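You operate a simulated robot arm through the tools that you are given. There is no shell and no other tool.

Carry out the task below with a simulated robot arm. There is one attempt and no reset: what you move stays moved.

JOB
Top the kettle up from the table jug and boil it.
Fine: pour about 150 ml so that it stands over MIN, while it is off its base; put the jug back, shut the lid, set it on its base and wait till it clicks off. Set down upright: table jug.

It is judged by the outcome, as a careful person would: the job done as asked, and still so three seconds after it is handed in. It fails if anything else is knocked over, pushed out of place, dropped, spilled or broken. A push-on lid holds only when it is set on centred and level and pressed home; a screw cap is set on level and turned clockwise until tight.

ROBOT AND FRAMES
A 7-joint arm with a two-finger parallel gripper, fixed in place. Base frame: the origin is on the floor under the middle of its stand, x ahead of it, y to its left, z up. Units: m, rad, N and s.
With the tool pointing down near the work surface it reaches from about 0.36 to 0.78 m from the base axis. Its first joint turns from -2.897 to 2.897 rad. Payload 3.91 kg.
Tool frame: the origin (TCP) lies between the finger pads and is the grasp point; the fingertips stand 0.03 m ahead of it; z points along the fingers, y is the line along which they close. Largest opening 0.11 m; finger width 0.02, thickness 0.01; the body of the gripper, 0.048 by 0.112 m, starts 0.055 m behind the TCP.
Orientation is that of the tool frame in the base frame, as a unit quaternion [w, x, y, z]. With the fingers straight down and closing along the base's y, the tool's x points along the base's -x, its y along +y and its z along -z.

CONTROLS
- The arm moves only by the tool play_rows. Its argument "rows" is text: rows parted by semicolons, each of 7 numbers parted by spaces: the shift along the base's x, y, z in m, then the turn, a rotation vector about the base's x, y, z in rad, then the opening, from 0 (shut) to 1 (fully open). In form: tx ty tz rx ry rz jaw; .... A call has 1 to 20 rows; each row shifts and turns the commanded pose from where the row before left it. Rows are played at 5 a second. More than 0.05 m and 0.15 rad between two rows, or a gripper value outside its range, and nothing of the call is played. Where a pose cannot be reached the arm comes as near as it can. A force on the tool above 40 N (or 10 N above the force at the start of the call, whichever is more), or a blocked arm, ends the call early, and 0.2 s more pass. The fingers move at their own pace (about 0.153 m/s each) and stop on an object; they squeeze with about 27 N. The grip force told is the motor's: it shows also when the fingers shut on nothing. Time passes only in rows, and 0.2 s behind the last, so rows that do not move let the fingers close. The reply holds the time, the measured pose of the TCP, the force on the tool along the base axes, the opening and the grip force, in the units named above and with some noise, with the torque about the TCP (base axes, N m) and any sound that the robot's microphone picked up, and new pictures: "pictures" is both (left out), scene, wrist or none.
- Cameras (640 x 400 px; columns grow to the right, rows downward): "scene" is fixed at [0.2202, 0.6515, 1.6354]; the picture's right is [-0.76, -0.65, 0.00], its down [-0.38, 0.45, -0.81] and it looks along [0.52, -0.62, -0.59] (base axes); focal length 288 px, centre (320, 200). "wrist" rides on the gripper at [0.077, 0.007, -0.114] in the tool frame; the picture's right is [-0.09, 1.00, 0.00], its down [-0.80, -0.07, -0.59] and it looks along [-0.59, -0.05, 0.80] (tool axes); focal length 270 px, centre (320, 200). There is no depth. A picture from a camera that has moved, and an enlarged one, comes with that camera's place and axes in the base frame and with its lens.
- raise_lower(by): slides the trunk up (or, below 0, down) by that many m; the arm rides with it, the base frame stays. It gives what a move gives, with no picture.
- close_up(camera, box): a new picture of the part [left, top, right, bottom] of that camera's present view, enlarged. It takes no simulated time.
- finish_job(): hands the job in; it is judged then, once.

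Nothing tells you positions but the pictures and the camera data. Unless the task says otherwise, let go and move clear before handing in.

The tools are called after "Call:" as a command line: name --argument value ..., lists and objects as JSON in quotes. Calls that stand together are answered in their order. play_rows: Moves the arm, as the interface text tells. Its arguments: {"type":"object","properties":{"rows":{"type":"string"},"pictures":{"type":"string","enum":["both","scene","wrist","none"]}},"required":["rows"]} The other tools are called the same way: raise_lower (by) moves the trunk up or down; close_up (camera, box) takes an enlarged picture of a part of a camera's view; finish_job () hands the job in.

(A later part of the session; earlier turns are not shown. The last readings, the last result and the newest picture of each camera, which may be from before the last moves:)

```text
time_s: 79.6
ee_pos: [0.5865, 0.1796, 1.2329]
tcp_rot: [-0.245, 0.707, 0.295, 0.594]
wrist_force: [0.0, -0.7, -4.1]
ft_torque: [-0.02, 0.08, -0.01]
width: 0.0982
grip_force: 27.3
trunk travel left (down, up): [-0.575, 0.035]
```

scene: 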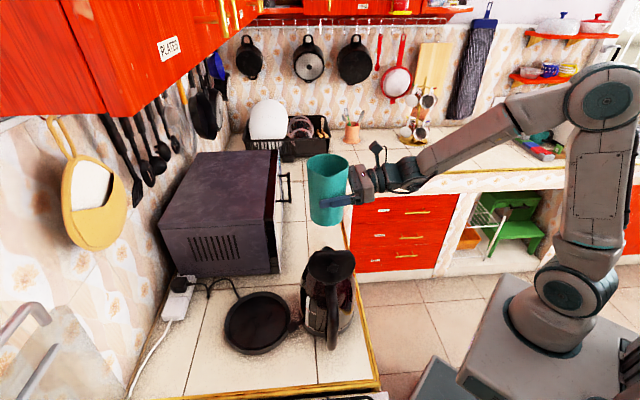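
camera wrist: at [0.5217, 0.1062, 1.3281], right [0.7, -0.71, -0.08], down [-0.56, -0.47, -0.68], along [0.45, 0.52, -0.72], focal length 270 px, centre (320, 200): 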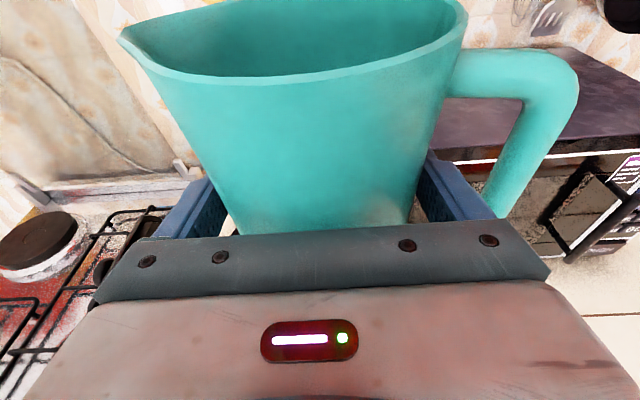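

It weighs about 4.0 N as before, and the lip lines up with the kettle's centre plane. I'll tilt to 45° here, still above the kettle and short of pouring.

Call:
play_rows --rows "0 0 0 -0.0463 -0.0463 0 0.5; 0 0 0 -0.0926 -0.0926 0 0.5; 0 0 0 -0.0926 -0.0926 0 0.5; 0 0 0 -0.0926 -0.0926 0 0.5; 0 0 0 -0.0926 -0.0926 0 0.5; 0 0 0 -0.0926 -0.0926 0 0.5; 0 0 0 -0.0463 -0.0463 0 0.5; 0 0 0 0 0 0 0.5"

Call:
close_up --camera "scene" --box '[260, 150, 420, 310]'

Call:
close_up --camera "wrist" --box '[0, 0, 480, 240]'

```text
time_s: 81.4
ee_pos: [0.5865, 0.1812, 1.2324]
tcp_rot: [0.045, 0.558, 0.5, 0.66]
wrist_force: [0.1, -0.2, -3.4]
ft_torque: [0.06, 0.05, 0.0]
width: 0.0982
grip_force: 27.3
trunk travel left (down, up): [-0.575, 0.035]
camera wrist: at [0.4717, 0.156, 1.3045], right [0.53, -0.55, 0.65], down [-0.2, -0.82, -0.53], along [0.82, 0.15, -0.55], focal length 270 px, centre (320, 200)
```

scene: 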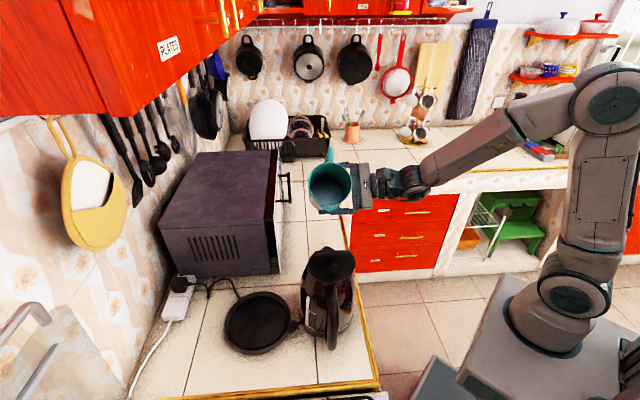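
wrist: 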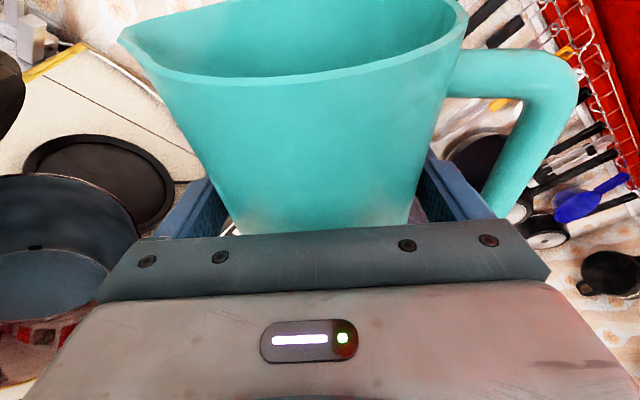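

```text
2.50 times, centred on (340, 230) of scene
camera zoom: at [0.2202, 0.6515, 1.6354], right [-0.76, -0.65, 0.0], down [-0.38, 0.45, -0.81], along [0.52, -0.62, -0.59], focal length 720 px, centre (270, 125)
```

zoom: 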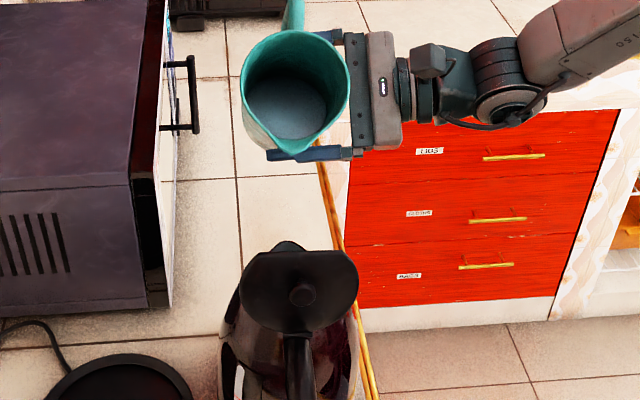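

```text
1.33 times, centred on (240, 120) of wrist
camera zoom: at [0.4717, 0.156, 1.3045], right [0.53, -0.55, 0.65], down [-0.2, -0.82, -0.53], along [0.82, 0.15, -0.55], focal length 360 px, centre (427, 307)
```

zoom: 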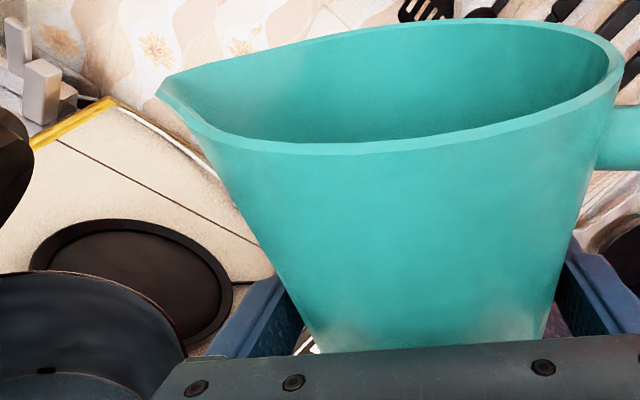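

At 45° the wrist camera now also sees into the open kettle. I'll enlarge that corner to check where the lip stands relative to the opening.

Call:
close_up --camera "wrist" --box '[0, 140, 240, 390]'

```text
1.60 times, centred on (120, 265) of wrist
camera zoom: at [0.4717, 0.156, 1.3045], right [0.53, -0.55, 0.65], down [-0.2, -0.82, -0.53], along [0.82, 0.15, -0.55], focal length 432 px, centre (640, 96)
```

zoom: 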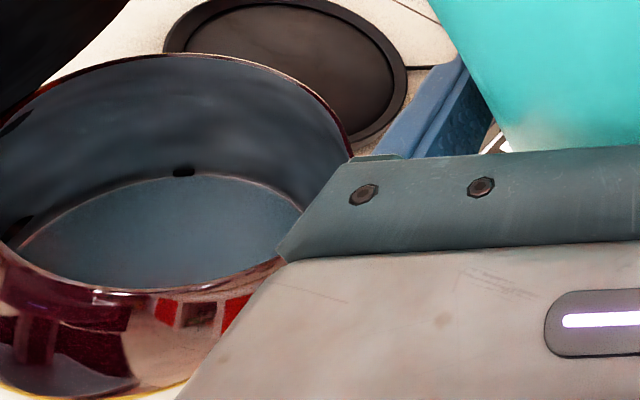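

The kettle opening centres at about (0.514, 0.265). I'll come down to the pouring height, keeping the 45° tilt.

Call:
play_rows --rows "0.0006 -0.0016 -0.0185 0 0 0 0.5; 0.0006 -0.0017 -0.0185 0 0 0 0.5; 0.0006 -0.0017 -0.0185 0 0 0 0.5; 0.0006 -0.0016 -0.0185 0 0 0 0.5; 0 0 0 0 0 0 0.5"

Call:
close_up --camera "scene" --box '[260, 150, 420, 310]'

Call:
close_up --camera "wrist" --box '[0, 0, 320, 300]'

```text
time_s: 82.6
ee_pos: [0.5904, 0.1736, 1.1583]
tcp_rot: [0.045, 0.558, 0.5, 0.66]
wrist_force: [0.1, -0.1, -4.6]
ft_torque: [0.04, 0.09, 0.0]
width: 0.0982
grip_force: 27.1
trunk travel left (down, up): [-0.575, 0.035]
camera wrist: at [0.4746, 0.1488, 1.2303], right [0.53, -0.55, 0.65], down [-0.2, -0.82, -0.53], along [0.82, 0.15, -0.55], focal length 270 px, centre (320, 200)
```

scene: 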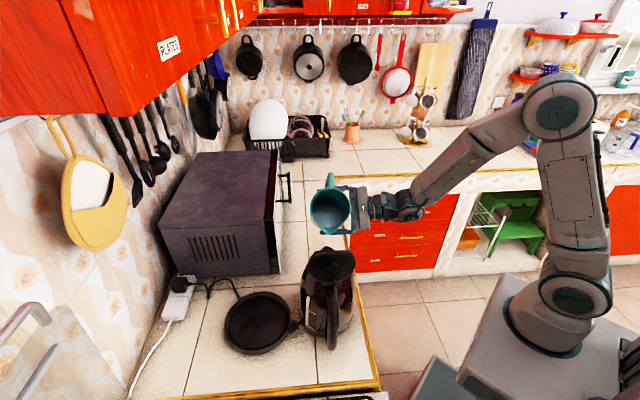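
wrist: 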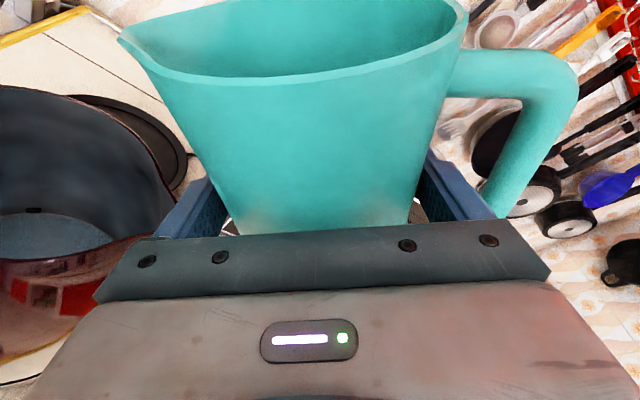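

```text
2.50 times, centred on (340, 230) of scene
camera zoom: at [0.2202, 0.6515, 1.6354], right [-0.76, -0.65, 0.0], down [-0.38, 0.45, -0.81], along [0.52, -0.62, -0.59], focal length 720 px, centre (270, 125)
```

zoom: 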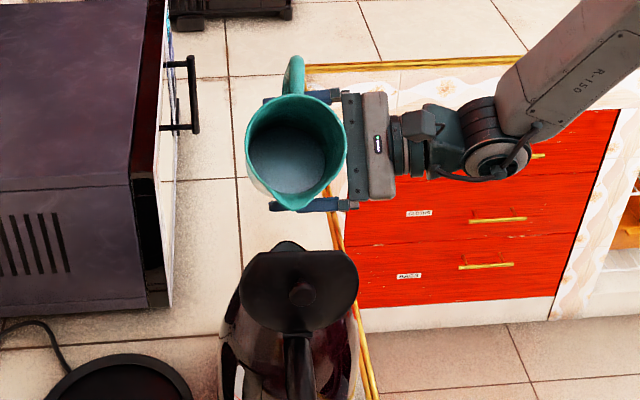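

```text
1.33 times, centred on (160, 150) of wrist
camera zoom: at [0.4746, 0.1488, 1.2303], right [0.53, -0.55, 0.65], down [-0.2, -0.82, -0.53], along [0.82, 0.15, -0.55], focal length 360 px, centre (533, 267)
```

zoom: 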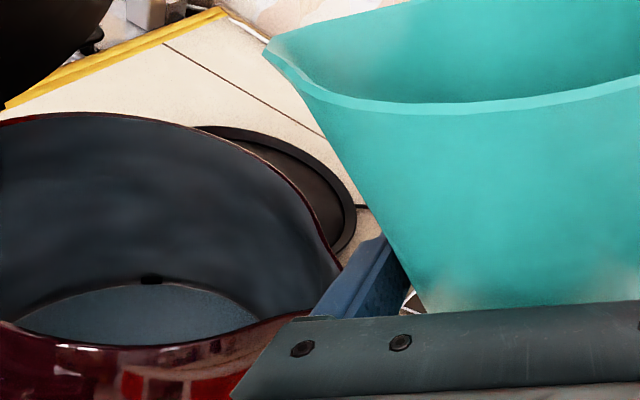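

The lip stands about 25 mm inside from the spout edge, over the opening. I'll tilt on slowly to 55°, turning about the lip, and watch.

Call:
play_rows --rows "0 0 0.0042 -0.0309 -0.0309 0 0.5; 0 0 0.0042 -0.0309 -0.0309 0 0.5; 0 0 0.0041 -0.0309 -0.0309 0 0.5; 0 0 0.0041 -0.0309 -0.0309 0 0.5; 0 0 0 0 0 0 0.5; 0 0 0 0 0 0 0.5"

Call:
close_up --camera "scene" --box '[290, 170, 390, 270]'

Call:
close_up --camera "wrist" --box '[0, 0, 320, 300]'

```text
time_s: 84.0
ee_pos: [0.5894, 0.1747, 1.175]
tcp_rot: [0.111, 0.513, 0.536, 0.662]
wrist_force: [-0.2, -0.5, -4.4]
ft_torque: [0.06, 0.05, 0.01]
width: 0.0985
grip_force: 27.5
trunk travel left (down, up): [-0.575, 0.035]
camera wrist: at [0.4661, 0.1573, 1.235], right [0.44, -0.46, 0.77], down [-0.14, -0.88, -0.45], along [0.89, 0.09, -0.46], focal length 270 px, centre (320, 200)
```

scene: 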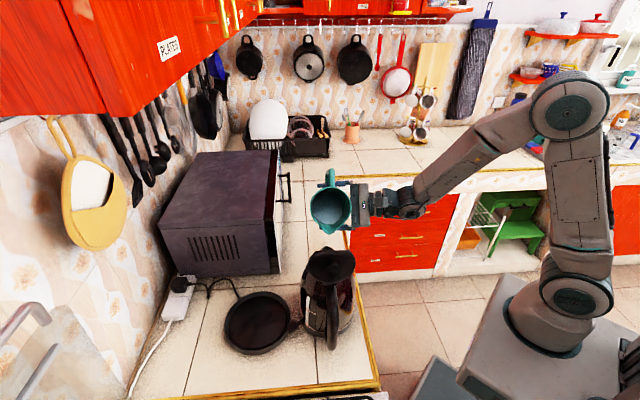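
wrist: 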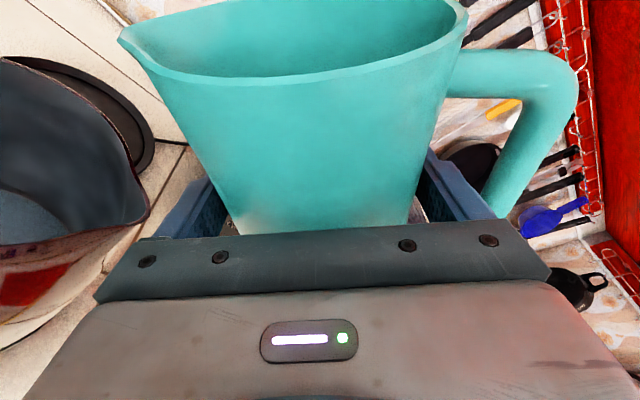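

```text
4.00 times, centred on (340, 220) of scene
camera zoom: at [0.2202, 0.6515, 1.6354], right [-0.76, -0.65, 0.0], down [-0.38, 0.45, -0.81], along [0.52, -0.62, -0.59], focal length 1152 px, centre (240, 120)
```

zoom: 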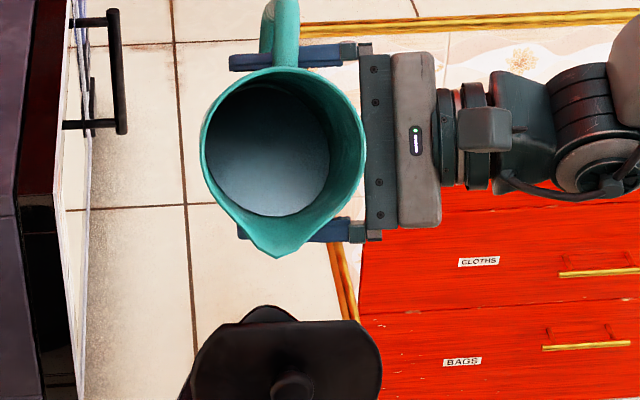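

```text
1.33 times, centred on (160, 150) of wrist
camera zoom: at [0.4661, 0.1573, 1.235], right [0.44, -0.46, 0.77], down [-0.14, -0.88, -0.45], along [0.89, 0.09, -0.46], focal length 360 px, centre (533, 267)
```

zoom: 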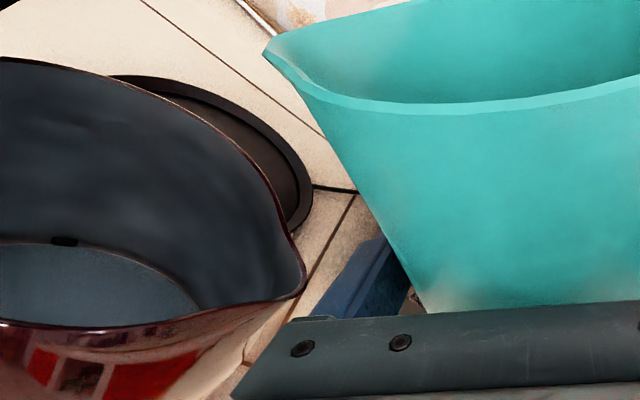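

Water is getting close to the lip, none has come over yet. I'll tilt on 3° more.

Call:
play_rows --rows "-0.0001 0.0001 0.0017 -0.0123 -0.0123 0 0.5; -0.0001 0.0001 0.0017 -0.0123 -0.0123 0 0.5; -0.0001 0.0002 0.0017 -0.0124 -0.0124 0 0.5; 0 0 0 0 0 0 0.5; 0 0 0 0 0 0 0.5" --pictures "none"

Call:
close_up --camera "scene" --box '[290, 170, 390, 270]'

Call:
close_up --camera "wrist" --box '[0, 0, 320, 300]'

```text
time_s: 85.2
ee_pos: [0.5882, 0.1749, 1.1799]
tcp_rot: [0.13, 0.499, 0.546, 0.661]
wrist_force: [-0.1, -0.4, -4.1]
ft_torque: [0.07, 0.05, 0.02]
width: 0.0984
grip_force: 26.7
trunk travel left (down, up): [-0.575, 0.035]
```

```text
4.00 times, centred on (340, 220) of scene
camera zoom: at [0.2202, 0.6515, 1.6354], right [-0.76, -0.65, 0.0], down [-0.38, 0.45, -0.81], along [0.52, -0.62, -0.59], focal length 1152 px, centre (240, 120)
```

zoom: 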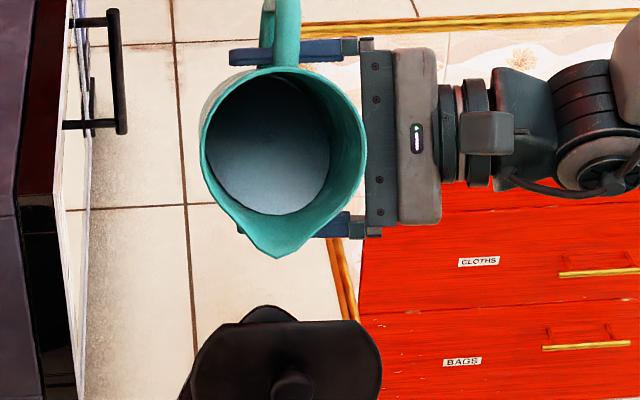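

```text
1.33 times, centred on (160, 150) of wrist
camera zoom: at [0.4634, 0.1602, 1.2361], right [0.41, -0.43, 0.8], down [-0.13, -0.9, -0.42], along [0.9, 0.07, -0.43], focal length 360 px, centre (533, 267)
```

zoom: 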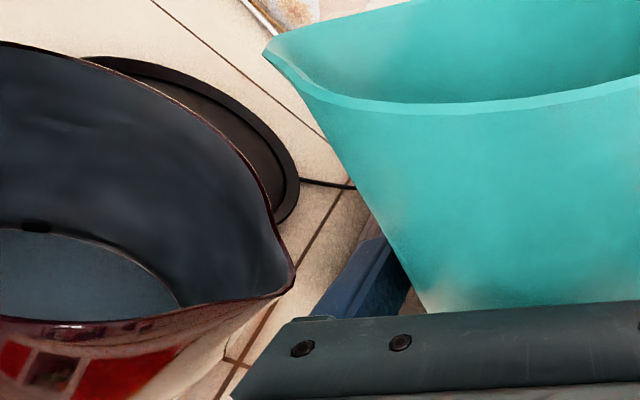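

The water still stands about 2 cm below the lip by my geometry. I'll tilt 4° further.

Call:
play_rows --rows "-0.0002 0.0002 0.0016 -0.0123 -0.0123 0 0.5; -0.0002 0.0002 0.0016 -0.0123 -0.0123 0 0.5; -0.0002 0.0002 0.0016 -0.0123 -0.0123 0 0.5; -0.0002 0.0002 0.0017 -0.0124 -0.0124 0 0.5; 0 0 0 0 0 0 0.5; 0 0 0 0 0 0 0.5" --pictures "none"

Call:
close_up --camera "scene" --box '[290, 170, 390, 270]'

Call:
close_up --camera "wrist" --box '[0, 0, 320, 300]'

```text
time_s: 86.6
ee_pos: [0.5894, 0.1754, 1.1864]
tcp_rot: [0.155, 0.479, 0.559, 0.659]
wrist_force: [0.2, -0.5, -4.6]
ft_torque: [0.03, 0.05, 0.0]
width: 0.0984
grip_force: 27.0
trunk travel left (down, up): [-0.575, 0.035]
```

```text
4.00 times, centred on (340, 220) of scene
camera zoom: at [0.2202, 0.6515, 1.6354], right [-0.76, -0.65, 0.0], down [-0.38, 0.45, -0.81], along [0.52, -0.62, -0.59], focal length 1152 px, centre (240, 120)
```

zoom: 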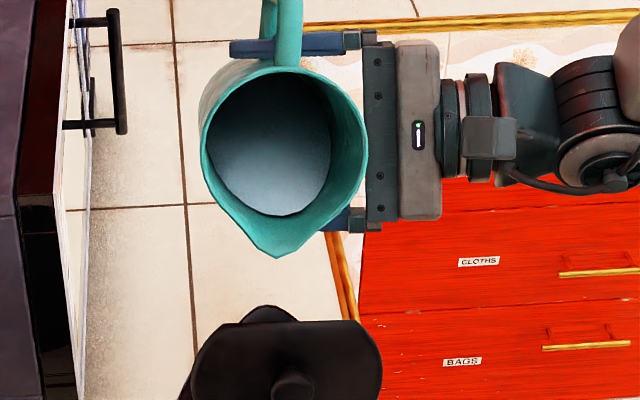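

```text
1.33 times, centred on (160, 150) of wrist
camera zoom: at [0.46, 0.1636, 1.2373], right [0.37, -0.39, 0.84], down [-0.11, -0.92, -0.38], along [0.92, 0.05, -0.38], focal length 360 px, centre (533, 267)
```

zoom: 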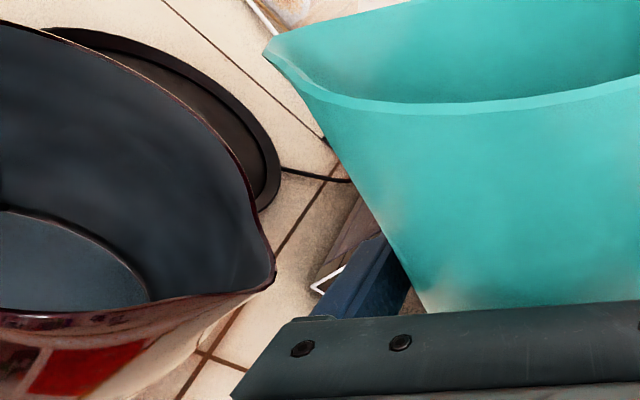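

Still nothing over the lip. I'll go 2° at a time now and weigh.

Call:
play_rows --rows "-0.0003 0.0003 0.0016 -0.0123 -0.0123 0 0.5; -0.0003 0.0003 0.0016 -0.0123 -0.0123 0 0.5; 0 0 0 0 0 0 0.5; 0 0 0 0 0 0 0.5; 0 0 0 0 0 0 0.5" --pictures "none"

Call:
close_up --camera "scene" --box '[290, 170, 390, 270]'

Call:
close_up --camera "wrist" --box '[0, 0, 320, 300]'

```text
time_s: 87.8
ee_pos: [0.587, 0.1747, 1.1901]
tcp_rot: [0.169, 0.468, 0.565, 0.658]
wrist_force: [-0.1, 0.1, -4.6]
ft_torque: [0.05, 0.06, -0.05]
width: 0.0983
grip_force: 27.1
trunk travel left (down, up): [-0.575, 0.035]
```

```text
4.00 times, centred on (340, 220) of scene
camera zoom: at [0.2202, 0.6515, 1.6354], right [-0.76, -0.65, 0.0], down [-0.38, 0.45, -0.81], along [0.52, -0.62, -0.59], focal length 1152 px, centre (240, 120)
```

zoom: 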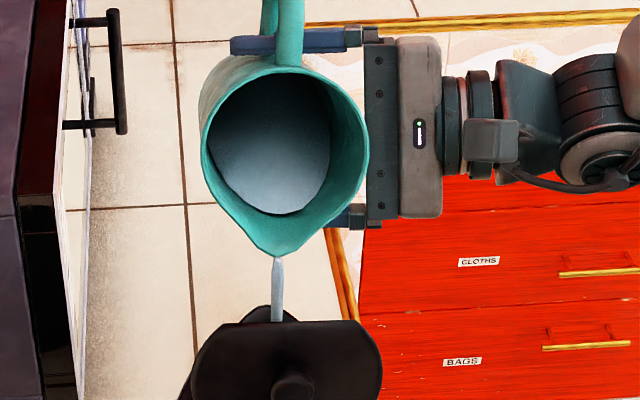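

```text
1.33 times, centred on (160, 150) of wrist
camera zoom: at [0.4582, 0.165, 1.2378], right [0.35, -0.37, 0.86], down [-0.1, -0.93, -0.36], along [0.93, 0.04, -0.36], focal length 360 px, centre (533, 267)
```

zoom: 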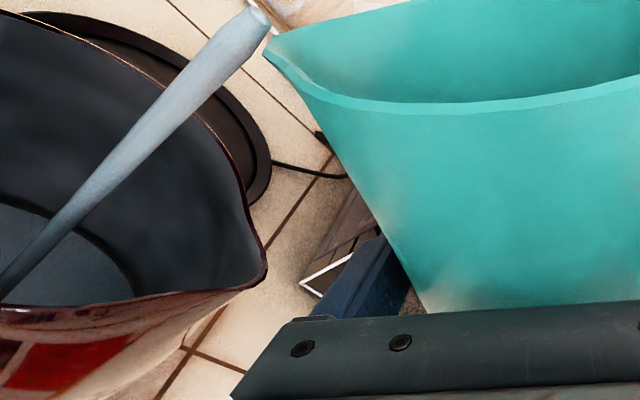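

The stream has started and falls cleanly inside the kettle. I'll hold here and watch the weight.

Call:
play_rows --rows "0 0 0 0 0 0 0.5; 0 0 0 0 0 0 0.5" --pictures "none"

Call:
close_up --camera "wrist" --box '[0, 0, 320, 300]'

Call:
play_rows --rows "0 0 0 0 0 0 0.5; 0 0 0 0 0 0 0.5" --pictures "none"

Call:
close_up --camera "wrist" --box '[0, 0, 320, 300]'

Call:
play_rows --rows "0 0 0 0 0 0 0.5" --pictures "none"

```text
time_s: 88.4
ee_pos: [0.5868, 0.1761, 1.1898]
tcp_rot: [0.167, 0.469, 0.565, 0.658]
wrist_force: [0.4, -0.4, -3.6]
ft_torque: [0.01, 0.06, 0.03]
width: 0.0981
grip_force: 27.0
trunk travel left (down, up): [-0.575, 0.035]
```

```text
1.33 times, centred on (160, 150) of wrist
camera zoom: at [0.4582, 0.1651, 1.2378], right [0.35, -0.37, 0.86], down [-0.1, -0.93, -0.36], along [0.93, 0.04, -0.36], focal length 360 px, centre (533, 267)
```

zoom: 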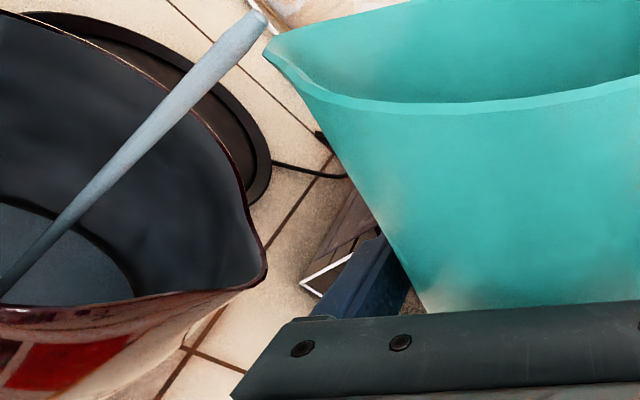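

```text
time_s: 89.0
ee_pos: [0.5881, 0.176, 1.1899]
tcp_rot: [0.169, 0.468, 0.565, 0.658]
wrist_force: [-0.5, -1.0, -3.5]
ft_torque: [0.05, 0.06, 0.03]
width: 0.0981
grip_force: 26.9
trunk travel left (down, up): [-0.575, 0.035]
```

```text
1.33 times, centred on (160, 150) of wrist
camera zoom: at [0.4582, 0.165, 1.2378], right [0.35, -0.37, 0.86], down [-0.1, -0.93, -0.36], along [0.93, 0.04, -0.36], focal length 360 px, centre (533, 267)
```

zoom: 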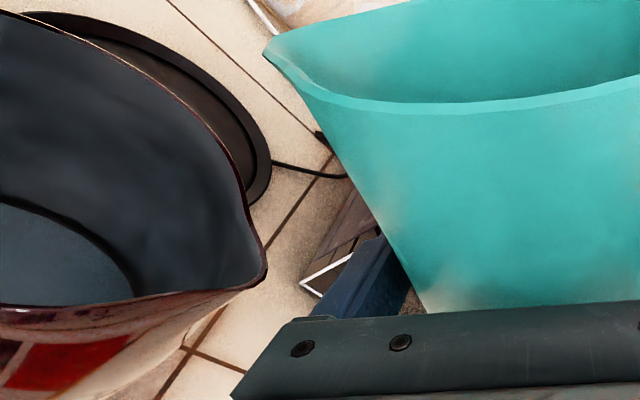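

```text
time_s: 89.4
ee_pos: [0.5881, 0.1762, 1.1891]
tcp_rot: [0.168, 0.469, 0.565, 0.658]
wrist_force: [0.8, 0.7, -3.1]
ft_torque: [0.02, 0.03, -0.02]
width: 0.0981
grip_force: 27.0
trunk travel left (down, up): [-0.575, 0.035]
```

The stream stopped by itself at this tilt. I'll take several weight readings.

Call:
play_rows --rows "0 0 0 0 0 0 0.5" --pictures "none"

Call:
play_rows --rows "0 0 0 0 0 0 0.5" --pictures "none"

Call:
play_rows --rows "0 0 0 0 0 0 0.5" --pictures "none"

Call:
play_rows --rows "0 0 0 0 0 0 0.5" --pictures "none"

Call:
play_rows --rows "0 0 0 0 0 0 0.5" --pictures "none"

Call:
play_rows --rows "0 0 0 0 0 0 0.5" --pictures "none"

```text
time_s: 89.8
ee_pos: [0.5869, 0.1768, 1.1899]
tcp_rot: [0.168, 0.469, 0.564, 0.658]
wrist_force: [0.1, 0.0, -4.2]
ft_torque: [0.02, 0.06, -0.01]
width: 0.0982
grip_force: 26.6
trunk travel left (down, up): [-0.575, 0.035]
```

```text
time_s: 90.2
ee_pos: [0.586, 0.1761, 1.1896]
tcp_rot: [0.169, 0.469, 0.564, 0.658]
wrist_force: [-0.1, 0.3, -4.2]
ft_torque: [0.05, 0.05, -0.02]
width: 0.098
grip_force: 27.2
trunk travel left (down, up): [-0.575, 0.035]
```

```text
time_s: 90.6
ee_pos: [0.5876, 0.1762, 1.1901]
tcp_rot: [0.168, 0.468, 0.565, 0.658]
wrist_force: [0.1, -0.6, -3.5]
ft_torque: [0.03, 0.05, -0.03]
width: 0.0983
grip_force: 26.9
trunk travel left (down, up): [-0.575, 0.035]
```

```text
time_s: 91.0
ee_pos: [0.5869, 0.1761, 1.1898]
tcp_rot: [0.167, 0.469, 0.565, 0.658]
wrist_force: [-0.7, -0.1, -3.6]
ft_torque: [0.02, 0.04, -0.03]
width: 0.0982
grip_force: 26.4
trunk travel left (down, up): [-0.575, 0.035]
```

```text
time_s: 91.4
ee_pos: [0.588, 0.1755, 1.1909]
tcp_rot: [0.168, 0.469, 0.565, 0.658]
wrist_force: [0.6, -0.3, -4.5]
ft_torque: [0.04, 0.05, 0.01]
width: 0.0982
grip_force: 26.8
trunk travel left (down, up): [-0.575, 0.035]
```

```text
time_s: 91.8
ee_pos: [0.5872, 0.1761, 1.1897]
tcp_rot: [0.167, 0.468, 0.566, 0.658]
wrist_force: [-0.4, 0.4, -4.3]
ft_torque: [0.08, 0.05, -0.01]
width: 0.0982
grip_force: 27.7
trunk travel left (down, up): [-0.575, 0.035]
```

About 15 ml has gone over so far by weight and geometry. I'll tilt on in 1° steps with pauses.

Call:
play_rows --rows "-0.0003 0.0003 0.0016 -0.0123 -0.0123 0 0.5; 0 0 0 0 0 0 0.5; 0 0 0 0 0 0 0.5; 0 0 0 0 0 0 0.5; -0.0003 0.0003 0.0016 -0.0123 -0.0123 0 0.5; 0 0 0 0 0 0 0.5; 0 0 0 0 0 0 0.5" --pictures "none"

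Call:
close_up --camera "wrist" --box '[0, 0, 320, 300]'

Call:
close_up --camera "scene" --box '[290, 170, 390, 270]'

```text
time_s: 93.4
ee_pos: [0.5869, 0.1757, 1.1928]
tcp_rot: [0.181, 0.459, 0.57, 0.657]
wrist_force: [-0.1, 0.4, -2.8]
ft_torque: [0.02, 0.08, -0.01]
width: 0.0983
grip_force: 27.4
trunk travel left (down, up): [-0.575, 0.035]
```

```text
1.33 times, centred on (160, 150) of wrist
camera zoom: at [0.4561, 0.1668, 1.2379], right [0.33, -0.35, 0.88], down [-0.09, -0.94, -0.34], along [0.94, 0.03, -0.34], focal length 360 px, centre (533, 267)
```

zoom: 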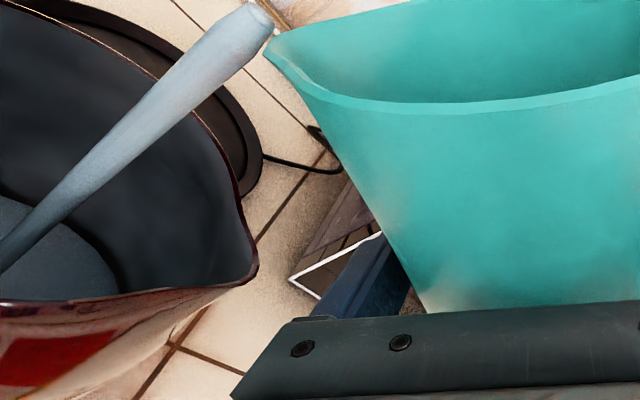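

```text
4.00 times, centred on (340, 220) of scene
camera zoom: at [0.2202, 0.6515, 1.6354], right [-0.76, -0.65, 0.0], down [-0.38, 0.45, -0.81], along [0.52, -0.62, -0.59], focal length 1152 px, centre (240, 120)
```

zoom: 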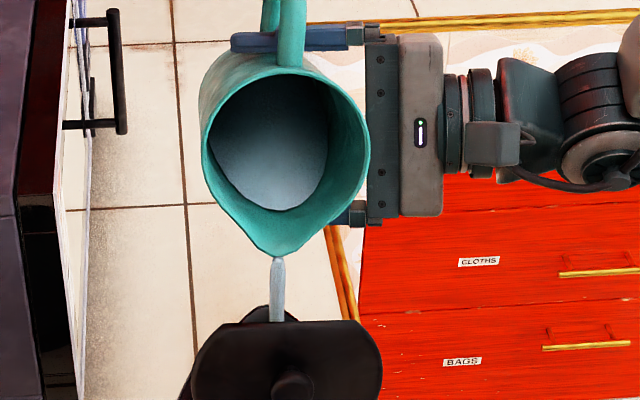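

The pour goes well. I'll wait for the stream to end at this tilt and weigh again.

Call:
play_rows --rows "0 0 0 0 0 0 0.5; 0 0 0 0 0 0 0.5; 0 0 0 0 0 0 0.5; 0 0 0 0 0 0 0.5" --pictures "none"

Call:
close_up --camera "wrist" --box '[0, 0, 320, 300]'

Call:
play_rows --rows "0 0 0 0 0 0 0.5" --pictures "none"

Call:
play_rows --rows "0 0 0 0 0 0 0.5" --pictures "none"

Call:
play_rows --rows "0 0 0 0 0 0 0.5" --pictures "none"

Call:
play_rows --rows "0 0 0 0 0 0 0.5" --pictures "none"

Call:
play_rows --rows "0 0 0 0 0 0 0.5" --pictures "none"

Call:
play_rows --rows "0 0 0 0 0 0 0.5" --pictures "none"

Call:
play_rows --rows "0 0 0 0 0 0 0.5" --pictures "none"

Call:
play_rows --rows "0 0 0 0 0 0 0.5" --pictures "none"

```text
time_s: 94.4
ee_pos: [0.5872, 0.1765, 1.1925]
tcp_rot: [0.18, 0.459, 0.571, 0.656]
wrist_force: [0.1, 0.3, -2.9]
ft_torque: [0.02, 0.05, -0.01]
width: 0.0981
grip_force: 27.0
trunk travel left (down, up): [-0.575, 0.035]
```

```text
1.33 times, centred on (160, 150) of wrist
camera zoom: at [0.4561, 0.1668, 1.2379], right [0.33, -0.35, 0.88], down [-0.09, -0.94, -0.34], along [0.94, 0.03, -0.34], focal length 360 px, centre (533, 267)
```

zoom: 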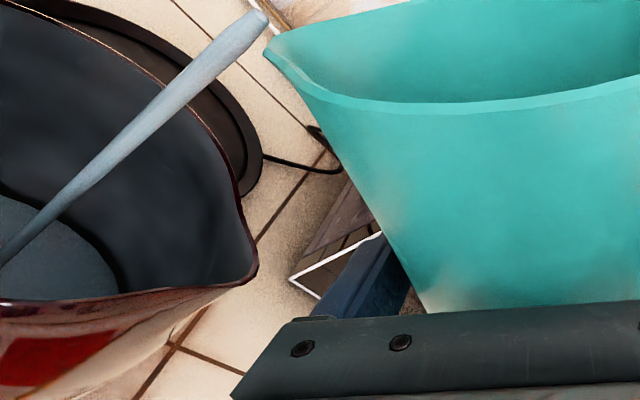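

```text
time_s: 94.8
ee_pos: [0.587, 0.1763, 1.1927]
tcp_rot: [0.181, 0.46, 0.57, 0.657]
wrist_force: [0.4, 0.2, -3.8]
ft_torque: [0.04, 0.03, 0.0]
width: 0.0982
grip_force: 26.8
trunk travel left (down, up): [-0.575, 0.035]
```

```text
time_s: 95.2
ee_pos: [0.5866, 0.1763, 1.1924]
tcp_rot: [0.18, 0.46, 0.57, 0.657]
wrist_force: [0.3, 0.4, -3.1]
ft_torque: [0.02, 0.07, -0.02]
width: 0.098
grip_force: 26.8
trunk travel left (down, up): [-0.575, 0.035]
```

```text
time_s: 95.6
ee_pos: [0.5859, 0.1763, 1.1928]
tcp_rot: [0.181, 0.459, 0.571, 0.657]
wrist_force: [-0.9, 0.0, -3.2]
ft_torque: [0.05, 0.03, 0.04]
width: 0.0982
grip_force: 27.4
trunk travel left (down, up): [-0.575, 0.035]
```

```text
time_s: 96.0
ee_pos: [0.5864, 0.1765, 1.1916]
tcp_rot: [0.18, 0.459, 0.571, 0.656]
wrist_force: [-0.3, 0.0, -3.5]
ft_torque: [0.06, 0.05, -0.03]
width: 0.0981
grip_force: 27.1
trunk travel left (down, up): [-0.575, 0.035]
```

```text
time_s: 96.4
ee_pos: [0.587, 0.1773, 1.1921]
tcp_rot: [0.18, 0.459, 0.57, 0.657]
wrist_force: [-0.4, 0.0, -3.4]
ft_torque: [0.0, 0.06, 0.0]
width: 0.0983
grip_force: 26.8
trunk travel left (down, up): [-0.575, 0.035]
```

```text
time_s: 96.8
ee_pos: [0.5868, 0.1763, 1.1927]
tcp_rot: [0.181, 0.46, 0.57, 0.657]
wrist_force: [-0.9, -0.2, -3.0]
ft_torque: [0.07, 0.07, -0.01]
width: 0.0981
grip_force: 27.2
trunk travel left (down, up): [-0.575, 0.035]
```

```text
time_s: 97.2
ee_pos: [0.5861, 0.1748, 1.1926]
tcp_rot: [0.18, 0.459, 0.571, 0.656]
wrist_force: [1.1, 0.6, -3.1]
ft_torque: [0.06, 0.05, 0.01]
width: 0.0982
grip_force: 26.8
trunk travel left (down, up): [-0.575, 0.035]
```

```text
time_s: 97.6
ee_pos: [0.586, 0.1771, 1.1921]
tcp_rot: [0.181, 0.459, 0.57, 0.657]
wrist_force: [1.1, 0.5, -4.0]
ft_torque: [0.03, 0.04, 0.02]
width: 0.0983
grip_force: 27.0
trunk travel left (down, up): [-0.575, 0.035]
```

By weight about 60 ml has been poured. I'll tilt 3° more in steps.

Call:
play_rows --rows "-0.0003 0.0003 0.0016 -0.0123 -0.0123 0 0.5; 0 0 0 0 0 0 0.5; 0 0 0 0 0 0 0.5; 0 0 0 0 0 0 0.5; -0.0004 0.0004 0.0016 -0.0123 -0.0123 0 0.5; 0 0 0 0 0 0 0.5; 0 0 0 0 0 0 0.5; 0 0 0 0 0 0 0.5; -0.0004 0.0004 0.0016 -0.0123 -0.0123 0 0.5; 0 0 0 0 0 0 0.5; 0 0 0 0 0 0 0.5; 0 0 0 0 0 0 0.5" --pictures "none"

Call:
close_up --camera "wrist" --box '[0, 0, 320, 300]'

Call:
play_rows --rows "0 0 0 0 0 0 0.5; 0 0 0 0 0 0 0.5; 0 0 0 0 0 0 0.5; 0 0 0 0 0 0 0.5; 0 0 0 0 0 0 0.5" --pictures "none"

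Call:
close_up --camera "wrist" --box '[0, 0, 320, 300]'

Call:
play_rows --rows "0 0 0 0 0 0 0.5" --pictures "none"

Call:
play_rows --rows "0 0 0 0 0 0 0.5" --pictures "none"

Call:
play_rows --rows "0 0 0 0 0 0 0.5" --pictures "none"

Call:
play_rows --rows "0 0 0 0 0 0 0.5" --pictures "none"

Call:
play_rows --rows "0 0 0 0 0 0 0.5" --pictures "none"

Call:
play_rows --rows "0 0 0 0 0 0 0.5" --pictures "none"

Call:
play_rows --rows "0 0 0 0 0 0 0.5" --pictures "none"

Call:
play_rows --rows "0 0 0 0 0 0 0.5" --pictures "none"

```text
time_s: 100.2
ee_pos: [0.5848, 0.1778, 1.1985]
tcp_rot: [0.2, 0.443, 0.578, 0.655]
wrist_force: [0.4, -0.5, -4.1]
ft_torque: [0.01, 0.03, -0.02]
width: 0.0984
grip_force: 27.1
trunk travel left (down, up): [-0.575, 0.035]
```

```text
1.33 times, centred on (160, 150) of wrist
camera zoom: at [0.4536, 0.1696, 1.2383], right [0.3, -0.32, 0.9], down [-0.08, -0.95, -0.31], along [0.95, 0.02, -0.31], focal length 360 px, centre (533, 267)
```

zoom: 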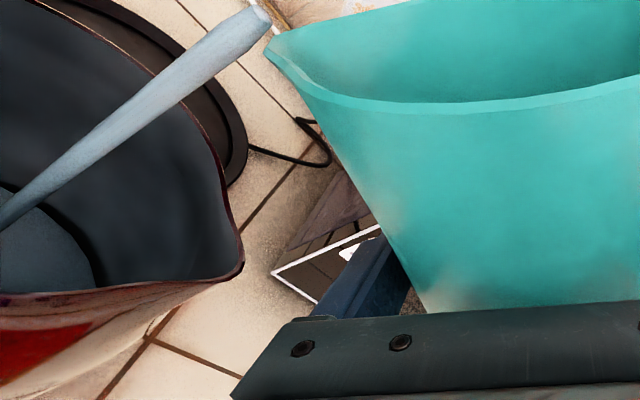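

```text
time_s: 101.4
ee_pos: [0.5869, 0.1777, 1.1974]
tcp_rot: [0.199, 0.443, 0.579, 0.655]
wrist_force: [0.3, -0.2, -3.5]
ft_torque: [0.06, 0.04, 0.0]
width: 0.0982
grip_force: 26.9
trunk travel left (down, up): [-0.575, 0.035]
```

```text
1.33 times, centred on (160, 150) of wrist
camera zoom: at [0.4536, 0.1696, 1.2383], right [0.3, -0.32, 0.9], down [-0.08, -0.95, -0.31], along [0.95, 0.02, -0.31], focal length 360 px, centre (533, 267)
```

zoom: 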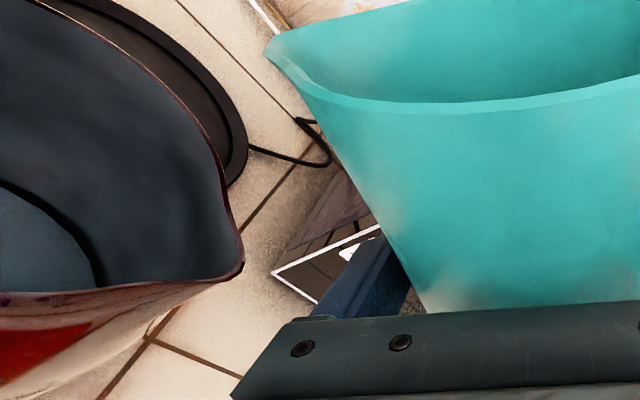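

```text
time_s: 101.8
ee_pos: [0.5849, 0.1771, 1.1986]
tcp_rot: [0.198, 0.443, 0.579, 0.655]
wrist_force: [-0.5, 0.0, -3.0]
ft_torque: [0.01, 0.03, 0.02]
width: 0.0981
grip_force: 27.4
trunk travel left (down, up): [-0.575, 0.035]
```

```text
time_s: 102.2
ee_pos: [0.5845, 0.1788, 1.1968]
tcp_rot: [0.2, 0.443, 0.579, 0.655]
wrist_force: [-0.1, 0.9, -1.5]
ft_torque: [0.03, 0.02, 0.01]
width: 0.098
grip_force: 27.7
trunk travel left (down, up): [-0.575, 0.035]
```

```text
time_s: 102.6
ee_pos: [0.586, 0.1776, 1.1982]
tcp_rot: [0.199, 0.444, 0.579, 0.654]
wrist_force: [0.6, 0.9, -2.4]
ft_torque: [0.05, 0.04, 0.03]
width: 0.0983
grip_force: 26.8
trunk travel left (down, up): [-0.575, 0.035]
```

```text
time_s: 103.0
ee_pos: [0.5846, 0.1774, 1.1971]
tcp_rot: [0.199, 0.444, 0.579, 0.655]
wrist_force: [0.0, -0.4, -2.6]
ft_torque: [0.02, 0.01, 0.01]
width: 0.098
grip_force: 26.7
trunk travel left (down, up): [-0.575, 0.035]
```

```text
time_s: 103.4
ee_pos: [0.5858, 0.1779, 1.1983]
tcp_rot: [0.199, 0.444, 0.578, 0.655]
wrist_force: [0.0, 0.2, -4.4]
ft_torque: [0.03, 0.05, 0.02]
width: 0.0985
grip_force: 27.8
trunk travel left (down, up): [-0.575, 0.035]
```

```text
time_s: 103.8
ee_pos: [0.5853, 0.1775, 1.198]
tcp_rot: [0.2, 0.442, 0.579, 0.655]
wrist_force: [-0.4, -0.1, -2.8]
ft_torque: [0.06, 0.03, -0.04]
width: 0.0982
grip_force: 27.6
trunk travel left (down, up): [-0.575, 0.035]
```

```text
time_s: 104.2
ee_pos: [0.5852, 0.1779, 1.1973]
tcp_rot: [0.199, 0.443, 0.58, 0.654]
wrist_force: [-0.3, 0.4, -3.1]
ft_torque: [0.05, 0.03, -0.03]
width: 0.0982
grip_force: 26.9
trunk travel left (down, up): [-0.575, 0.035]
```

```text
time_s: 104.6
ee_pos: [0.585, 0.1782, 1.1975]
tcp_rot: [0.199, 0.443, 0.58, 0.655]
wrist_force: [-0.5, -0.2, -3.4]
ft_torque: [0.04, 0.06, -0.01]
width: 0.0981
grip_force: 26.5
trunk travel left (down, up): [-0.575, 0.035]
```

About 105–110 ml so far, weight and geometry agreeing. Another 2.4° should bring it to about 150 ml.

Call:
play_rows --rows "-0.0004 0.0004 0.0015 -0.0123 -0.0123 0 0.5; 0 0 0 0 0 0 0.5; 0 0 0 0 0 0 0.5; 0 0 0 0 0 0 0.5; -0.0004 0.0004 0.0015 -0.0123 -0.0123 0 0.5; 0 0 0 0 0 0 0.5; 0 0 0 0 0 0 0.5; 0 0 0 0 0 0 0.5; -0.0002 0.0002 0.0006 -0.005 -0.005 0 0.5; 0 0 0 0 0 0 0.5; 0 0 0 0 0 0 0.5; 0 0 0 0 0 0 0.5; 0 0 0 0 0 0 0.5; 0 0 0 0 0 0 0.5; 0 0 0 0 0 0 0.5; 0 0 0 0 0 0 0.5; 0 0 0 0 0 0 0.5" --pictures "none"

Call:
close_up --camera "wrist" --box '[0, 0, 320, 300]'

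Call:
close_up --camera "scene" --box '[290, 170, 390, 270]'

Call:
play_rows --rows "0 0 0 0 0 0 0.5" --pictures "none"

Call:
play_rows --rows "0 0 0 0 0 0 0.5" --pictures "none"

Call:
play_rows --rows "0 0 0 0 0 0 0.5" --pictures "none"

Call:
play_rows --rows "0 0 0 0 0 0 0.5" --pictures "none"

Call:
play_rows --rows "0 0 0 0 0 0 0.5" --pictures "none"

Call:
play_rows --rows "0 0 0 0 0 0 0.5" --pictures "none"

Call:
play_rows --rows "0 0 0 0 0 0 0.5" --pictures "none"

Call:
play_rows --rows "0 0 0 0 0 0 0.5" --pictures "none"

Call:
play_rows --rows "0 0 0 0 0 0 0.5" --pictures "none"

Call:
play_rows --rows "0 0 0 0 0 0 0.5" --pictures "none"

```text
time_s: 108.2
ee_pos: [0.5853, 0.1785, 1.2019]
tcp_rot: [0.214, 0.431, 0.585, 0.653]
wrist_force: [-0.2, -0.4, -3.3]
ft_torque: [-0.01, 0.03, -0.04]
width: 0.098
grip_force: 26.9
trunk travel left (down, up): [-0.575, 0.035]
```

```text
1.33 times, centred on (160, 150) of wrist
camera zoom: at [0.4513, 0.1721, 1.2381], right [0.27, -0.29, 0.92], down [-0.07, -0.96, -0.28], along [0.96, 0.01, -0.28], focal length 360 px, centre (533, 267)
```

zoom: 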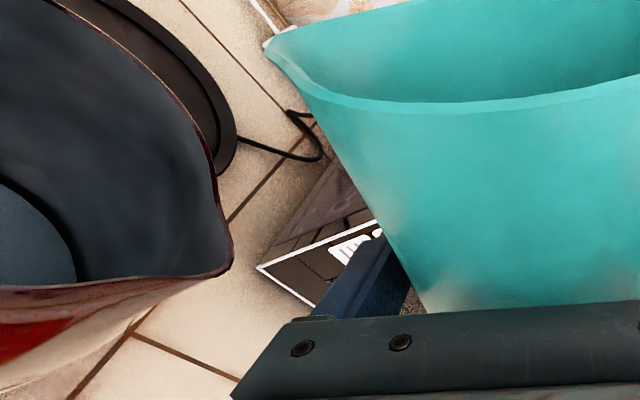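

```text
4.00 times, centred on (340, 220) of scene
camera zoom: at [0.2202, 0.6515, 1.6354], right [-0.76, -0.65, 0.0], down [-0.38, 0.45, -0.81], along [0.52, -0.62, -0.59], focal length 1152 px, centre (240, 120)
```

zoom: 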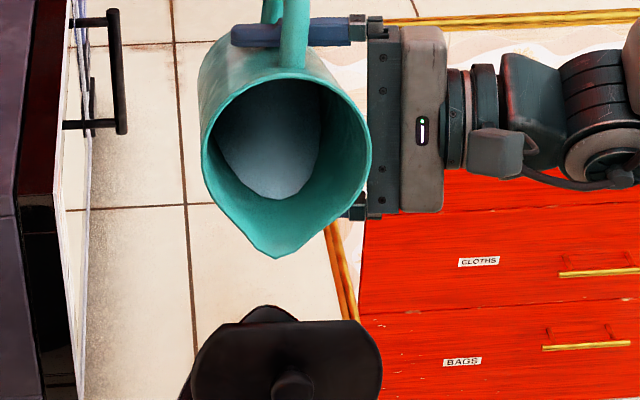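

```text
time_s: 108.6
ee_pos: [0.585, 0.1782, 1.2012]
tcp_rot: [0.214, 0.431, 0.585, 0.653]
wrist_force: [0.1, 0.2, -2.3]
ft_torque: [0.01, 0.01, 0.03]
width: 0.0981
grip_force: 27.0
trunk travel left (down, up): [-0.575, 0.035]
```

```text
time_s: 109.0
ee_pos: [0.5846, 0.1787, 1.2008]
tcp_rot: [0.215, 0.431, 0.584, 0.653]
wrist_force: [-0.2, -0.6, -3.0]
ft_torque: [0.02, 0.04, 0.01]
width: 0.098
grip_force: 27.2
trunk travel left (down, up): [-0.575, 0.035]
```

```text
time_s: 109.4
ee_pos: [0.5843, 0.1789, 1.2022]
tcp_rot: [0.215, 0.431, 0.585, 0.652]
wrist_force: [-0.8, -0.3, -2.3]
ft_torque: [0.03, 0.01, -0.01]
width: 0.0981
grip_force: 26.5
trunk travel left (down, up): [-0.575, 0.035]
```

```text
time_s: 109.8
ee_pos: [0.5844, 0.1793, 1.2003]
tcp_rot: [0.215, 0.431, 0.585, 0.653]
wrist_force: [-0.5, -0.4, -3.6]
ft_torque: [0.02, 0.0, 0.0]
width: 0.0979
grip_force: 26.9
trunk travel left (down, up): [-0.575, 0.035]
```

```text
time_s: 110.2
ee_pos: [0.5849, 0.179, 1.2012]
tcp_rot: [0.215, 0.431, 0.585, 0.653]
wrist_force: [-0.2, -0.1, -1.9]
ft_torque: [0.02, 0.02, 0.02]
width: 0.098
grip_force: 26.9
trunk travel left (down, up): [-0.575, 0.035]
```

```text
time_s: 110.6
ee_pos: [0.5846, 0.1793, 1.2022]
tcp_rot: [0.215, 0.431, 0.586, 0.652]
wrist_force: [0.4, 0.3, -2.6]
ft_torque: [0.01, 0.05, 0.0]
width: 0.0978
grip_force: 27.1
trunk travel left (down, up): [-0.575, 0.035]
```

```text
time_s: 111.0
ee_pos: [0.5847, 0.1783, 1.201]
tcp_rot: [0.214, 0.431, 0.585, 0.652]
wrist_force: [0.0, 0.0, -2.0]
ft_torque: [0.05, 0.04, -0.02]
width: 0.0979
grip_force: 27.1
trunk travel left (down, up): [-0.575, 0.035]
```

```text
time_s: 111.4
ee_pos: [0.5847, 0.1784, 1.2025]
tcp_rot: [0.214, 0.431, 0.585, 0.652]
wrist_force: [-0.3, 0.7, -2.7]
ft_torque: [0.05, 0.05, 0.0]
width: 0.0982
grip_force: 27.1
trunk travel left (down, up): [-0.575, 0.035]
```

```text
time_s: 111.8
ee_pos: [0.5836, 0.1798, 1.2004]
tcp_rot: [0.214, 0.431, 0.586, 0.652]
wrist_force: [-0.3, -0.2, -2.4]
ft_torque: [0.01, 0.03, -0.01]
width: 0.098
grip_force: 27.8
trunk travel left (down, up): [-0.575, 0.035]
```

```text
time_s: 112.2
ee_pos: [0.5844, 0.1784, 1.2]
tcp_rot: [0.215, 0.431, 0.585, 0.653]
wrist_force: [-0.5, -0.2, -3.3]
ft_torque: [0.03, 0.0, 0.0]
width: 0.0981
grip_force: 26.8
trunk travel left (down, up): [-0.575, 0.035]
```

Weight says about 144 ml, geometry about 150 ml: good. I'll bring the jug upright again, rising a little.

Call:
play_rows --rows "0 0 0.004 0.0881 0.0881 0 0.5; 0 0 0.004 0.0881 0.0881 0 0.5; 0 0 0.004 0.0881 0.0881 0 0.5; 0 0 0.005 0.0881 0.0881 0 0.5; 0 0 0.005 0.0881 0.0881 0 0.5; 0 0 0.005 0.0881 0.0881 0 0.5; 0 0 0.005 0.0881 0.0881 0 0.5; 0 0 0.005 0.0881 0.0881 0 0.5; 0 0 0.005 0.0881 0.0881 0 0.5; 0 0 0 0.0881 0.0881 0 0.5; 0 0 0 0 0 0 0.5"

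Call:
close_up --camera "scene" --box '[280, 230, 380, 360]'

Call:
close_up --camera "wrist" --box '[100, 0, 500, 240]'

```text
time_s: 114.6
ee_pos: [0.5843, 0.1806, 1.243]
tcp_rot: [-0.245, 0.708, 0.294, 0.594]
wrist_force: [0.6, 0.7, -2.7]
ft_torque: [0.01, 0.04, 0.0]
width: 0.0979
grip_force: 27.1
trunk travel left (down, up): [-0.575, 0.035]
camera wrist: at [0.5192, 0.1048, 1.3392], right [0.7, -0.71, -0.09], down [-0.56, -0.47, -0.68], along [0.45, 0.52, -0.72], focal length 270 px, centre (320, 200)
```

scene: 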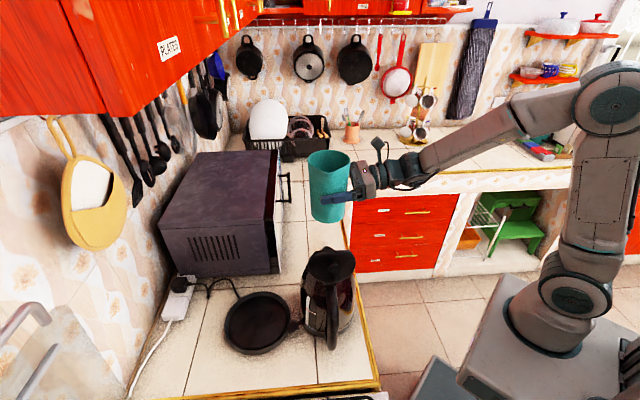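
wrist: 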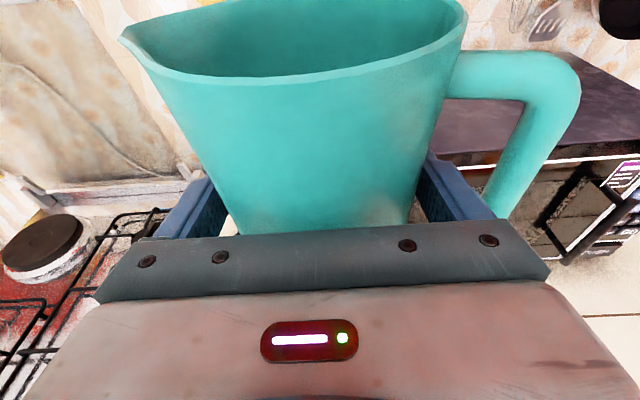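

```text
3.08 times, centred on (330, 295) of scene
camera zoom: at [0.2202, 0.6515, 1.6354], right [-0.76, -0.65, 0.0], down [-0.38, 0.45, -0.81], along [0.52, -0.62, -0.59], focal length 886 px, centre (289, -92)
```

zoom: 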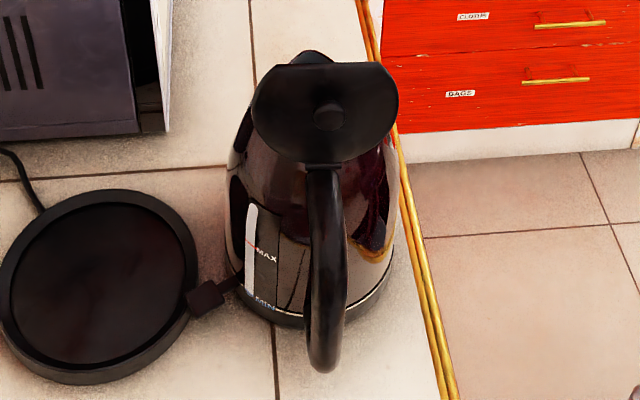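

```text
1.60 times, centred on (300, 120) of wrist
camera zoom: at [0.5192, 0.1048, 1.3392], right [0.7, -0.71, -0.09], down [-0.56, -0.47, -0.68], along [0.45, 0.52, -0.72], focal length 432 px, centre (352, 328)
```

zoom: 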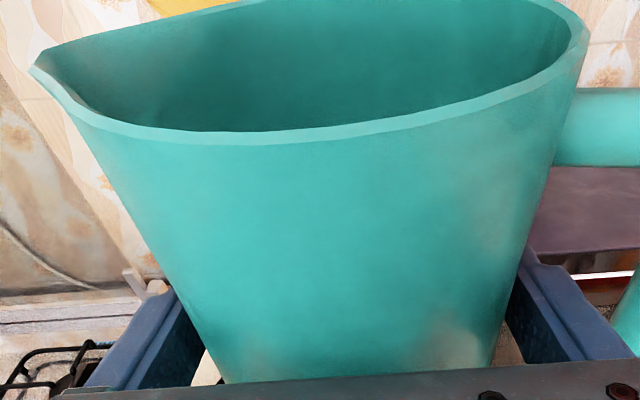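

The jug is upright. I'll look closely at the kettle's level window.

Call:
close_up --camera "scene" --box '[300, 290, 345, 335]'

Call:
close_up --camera "scene" --box '[305, 312, 330, 335]'

```text
8.89 times, centred on (322, 312) of scene
camera zoom: at [0.2202, 0.6515, 1.6354], right [-0.76, -0.65, 0.0], down [-0.38, 0.45, -0.81], along [0.52, -0.62, -0.59], focal length 2561 px, centre (298, -800)
```

zoom: 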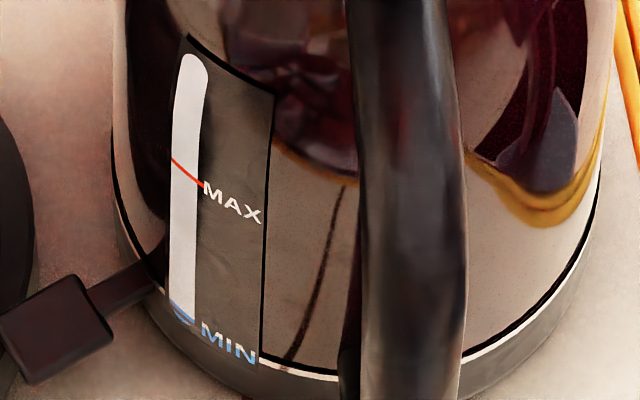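

```text
16.00 times, centred on (318, 324) of scene
camera zoom: at [0.2202, 0.6515, 1.6354], right [-0.76, -0.65, 0.0], down [-0.38, 0.45, -0.81], along [0.52, -0.62, -0.59], focal length 4610 px, centre (360, -1776)
```

zoom: 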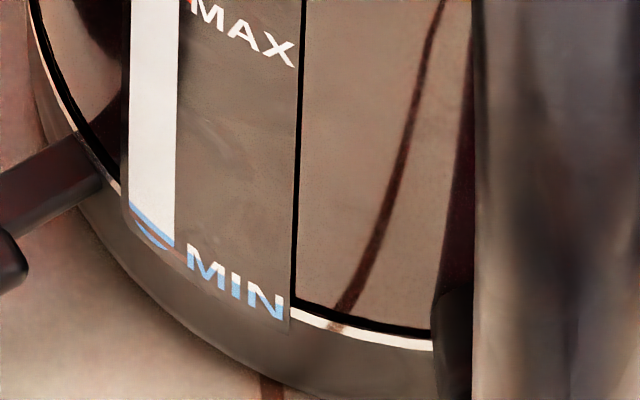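

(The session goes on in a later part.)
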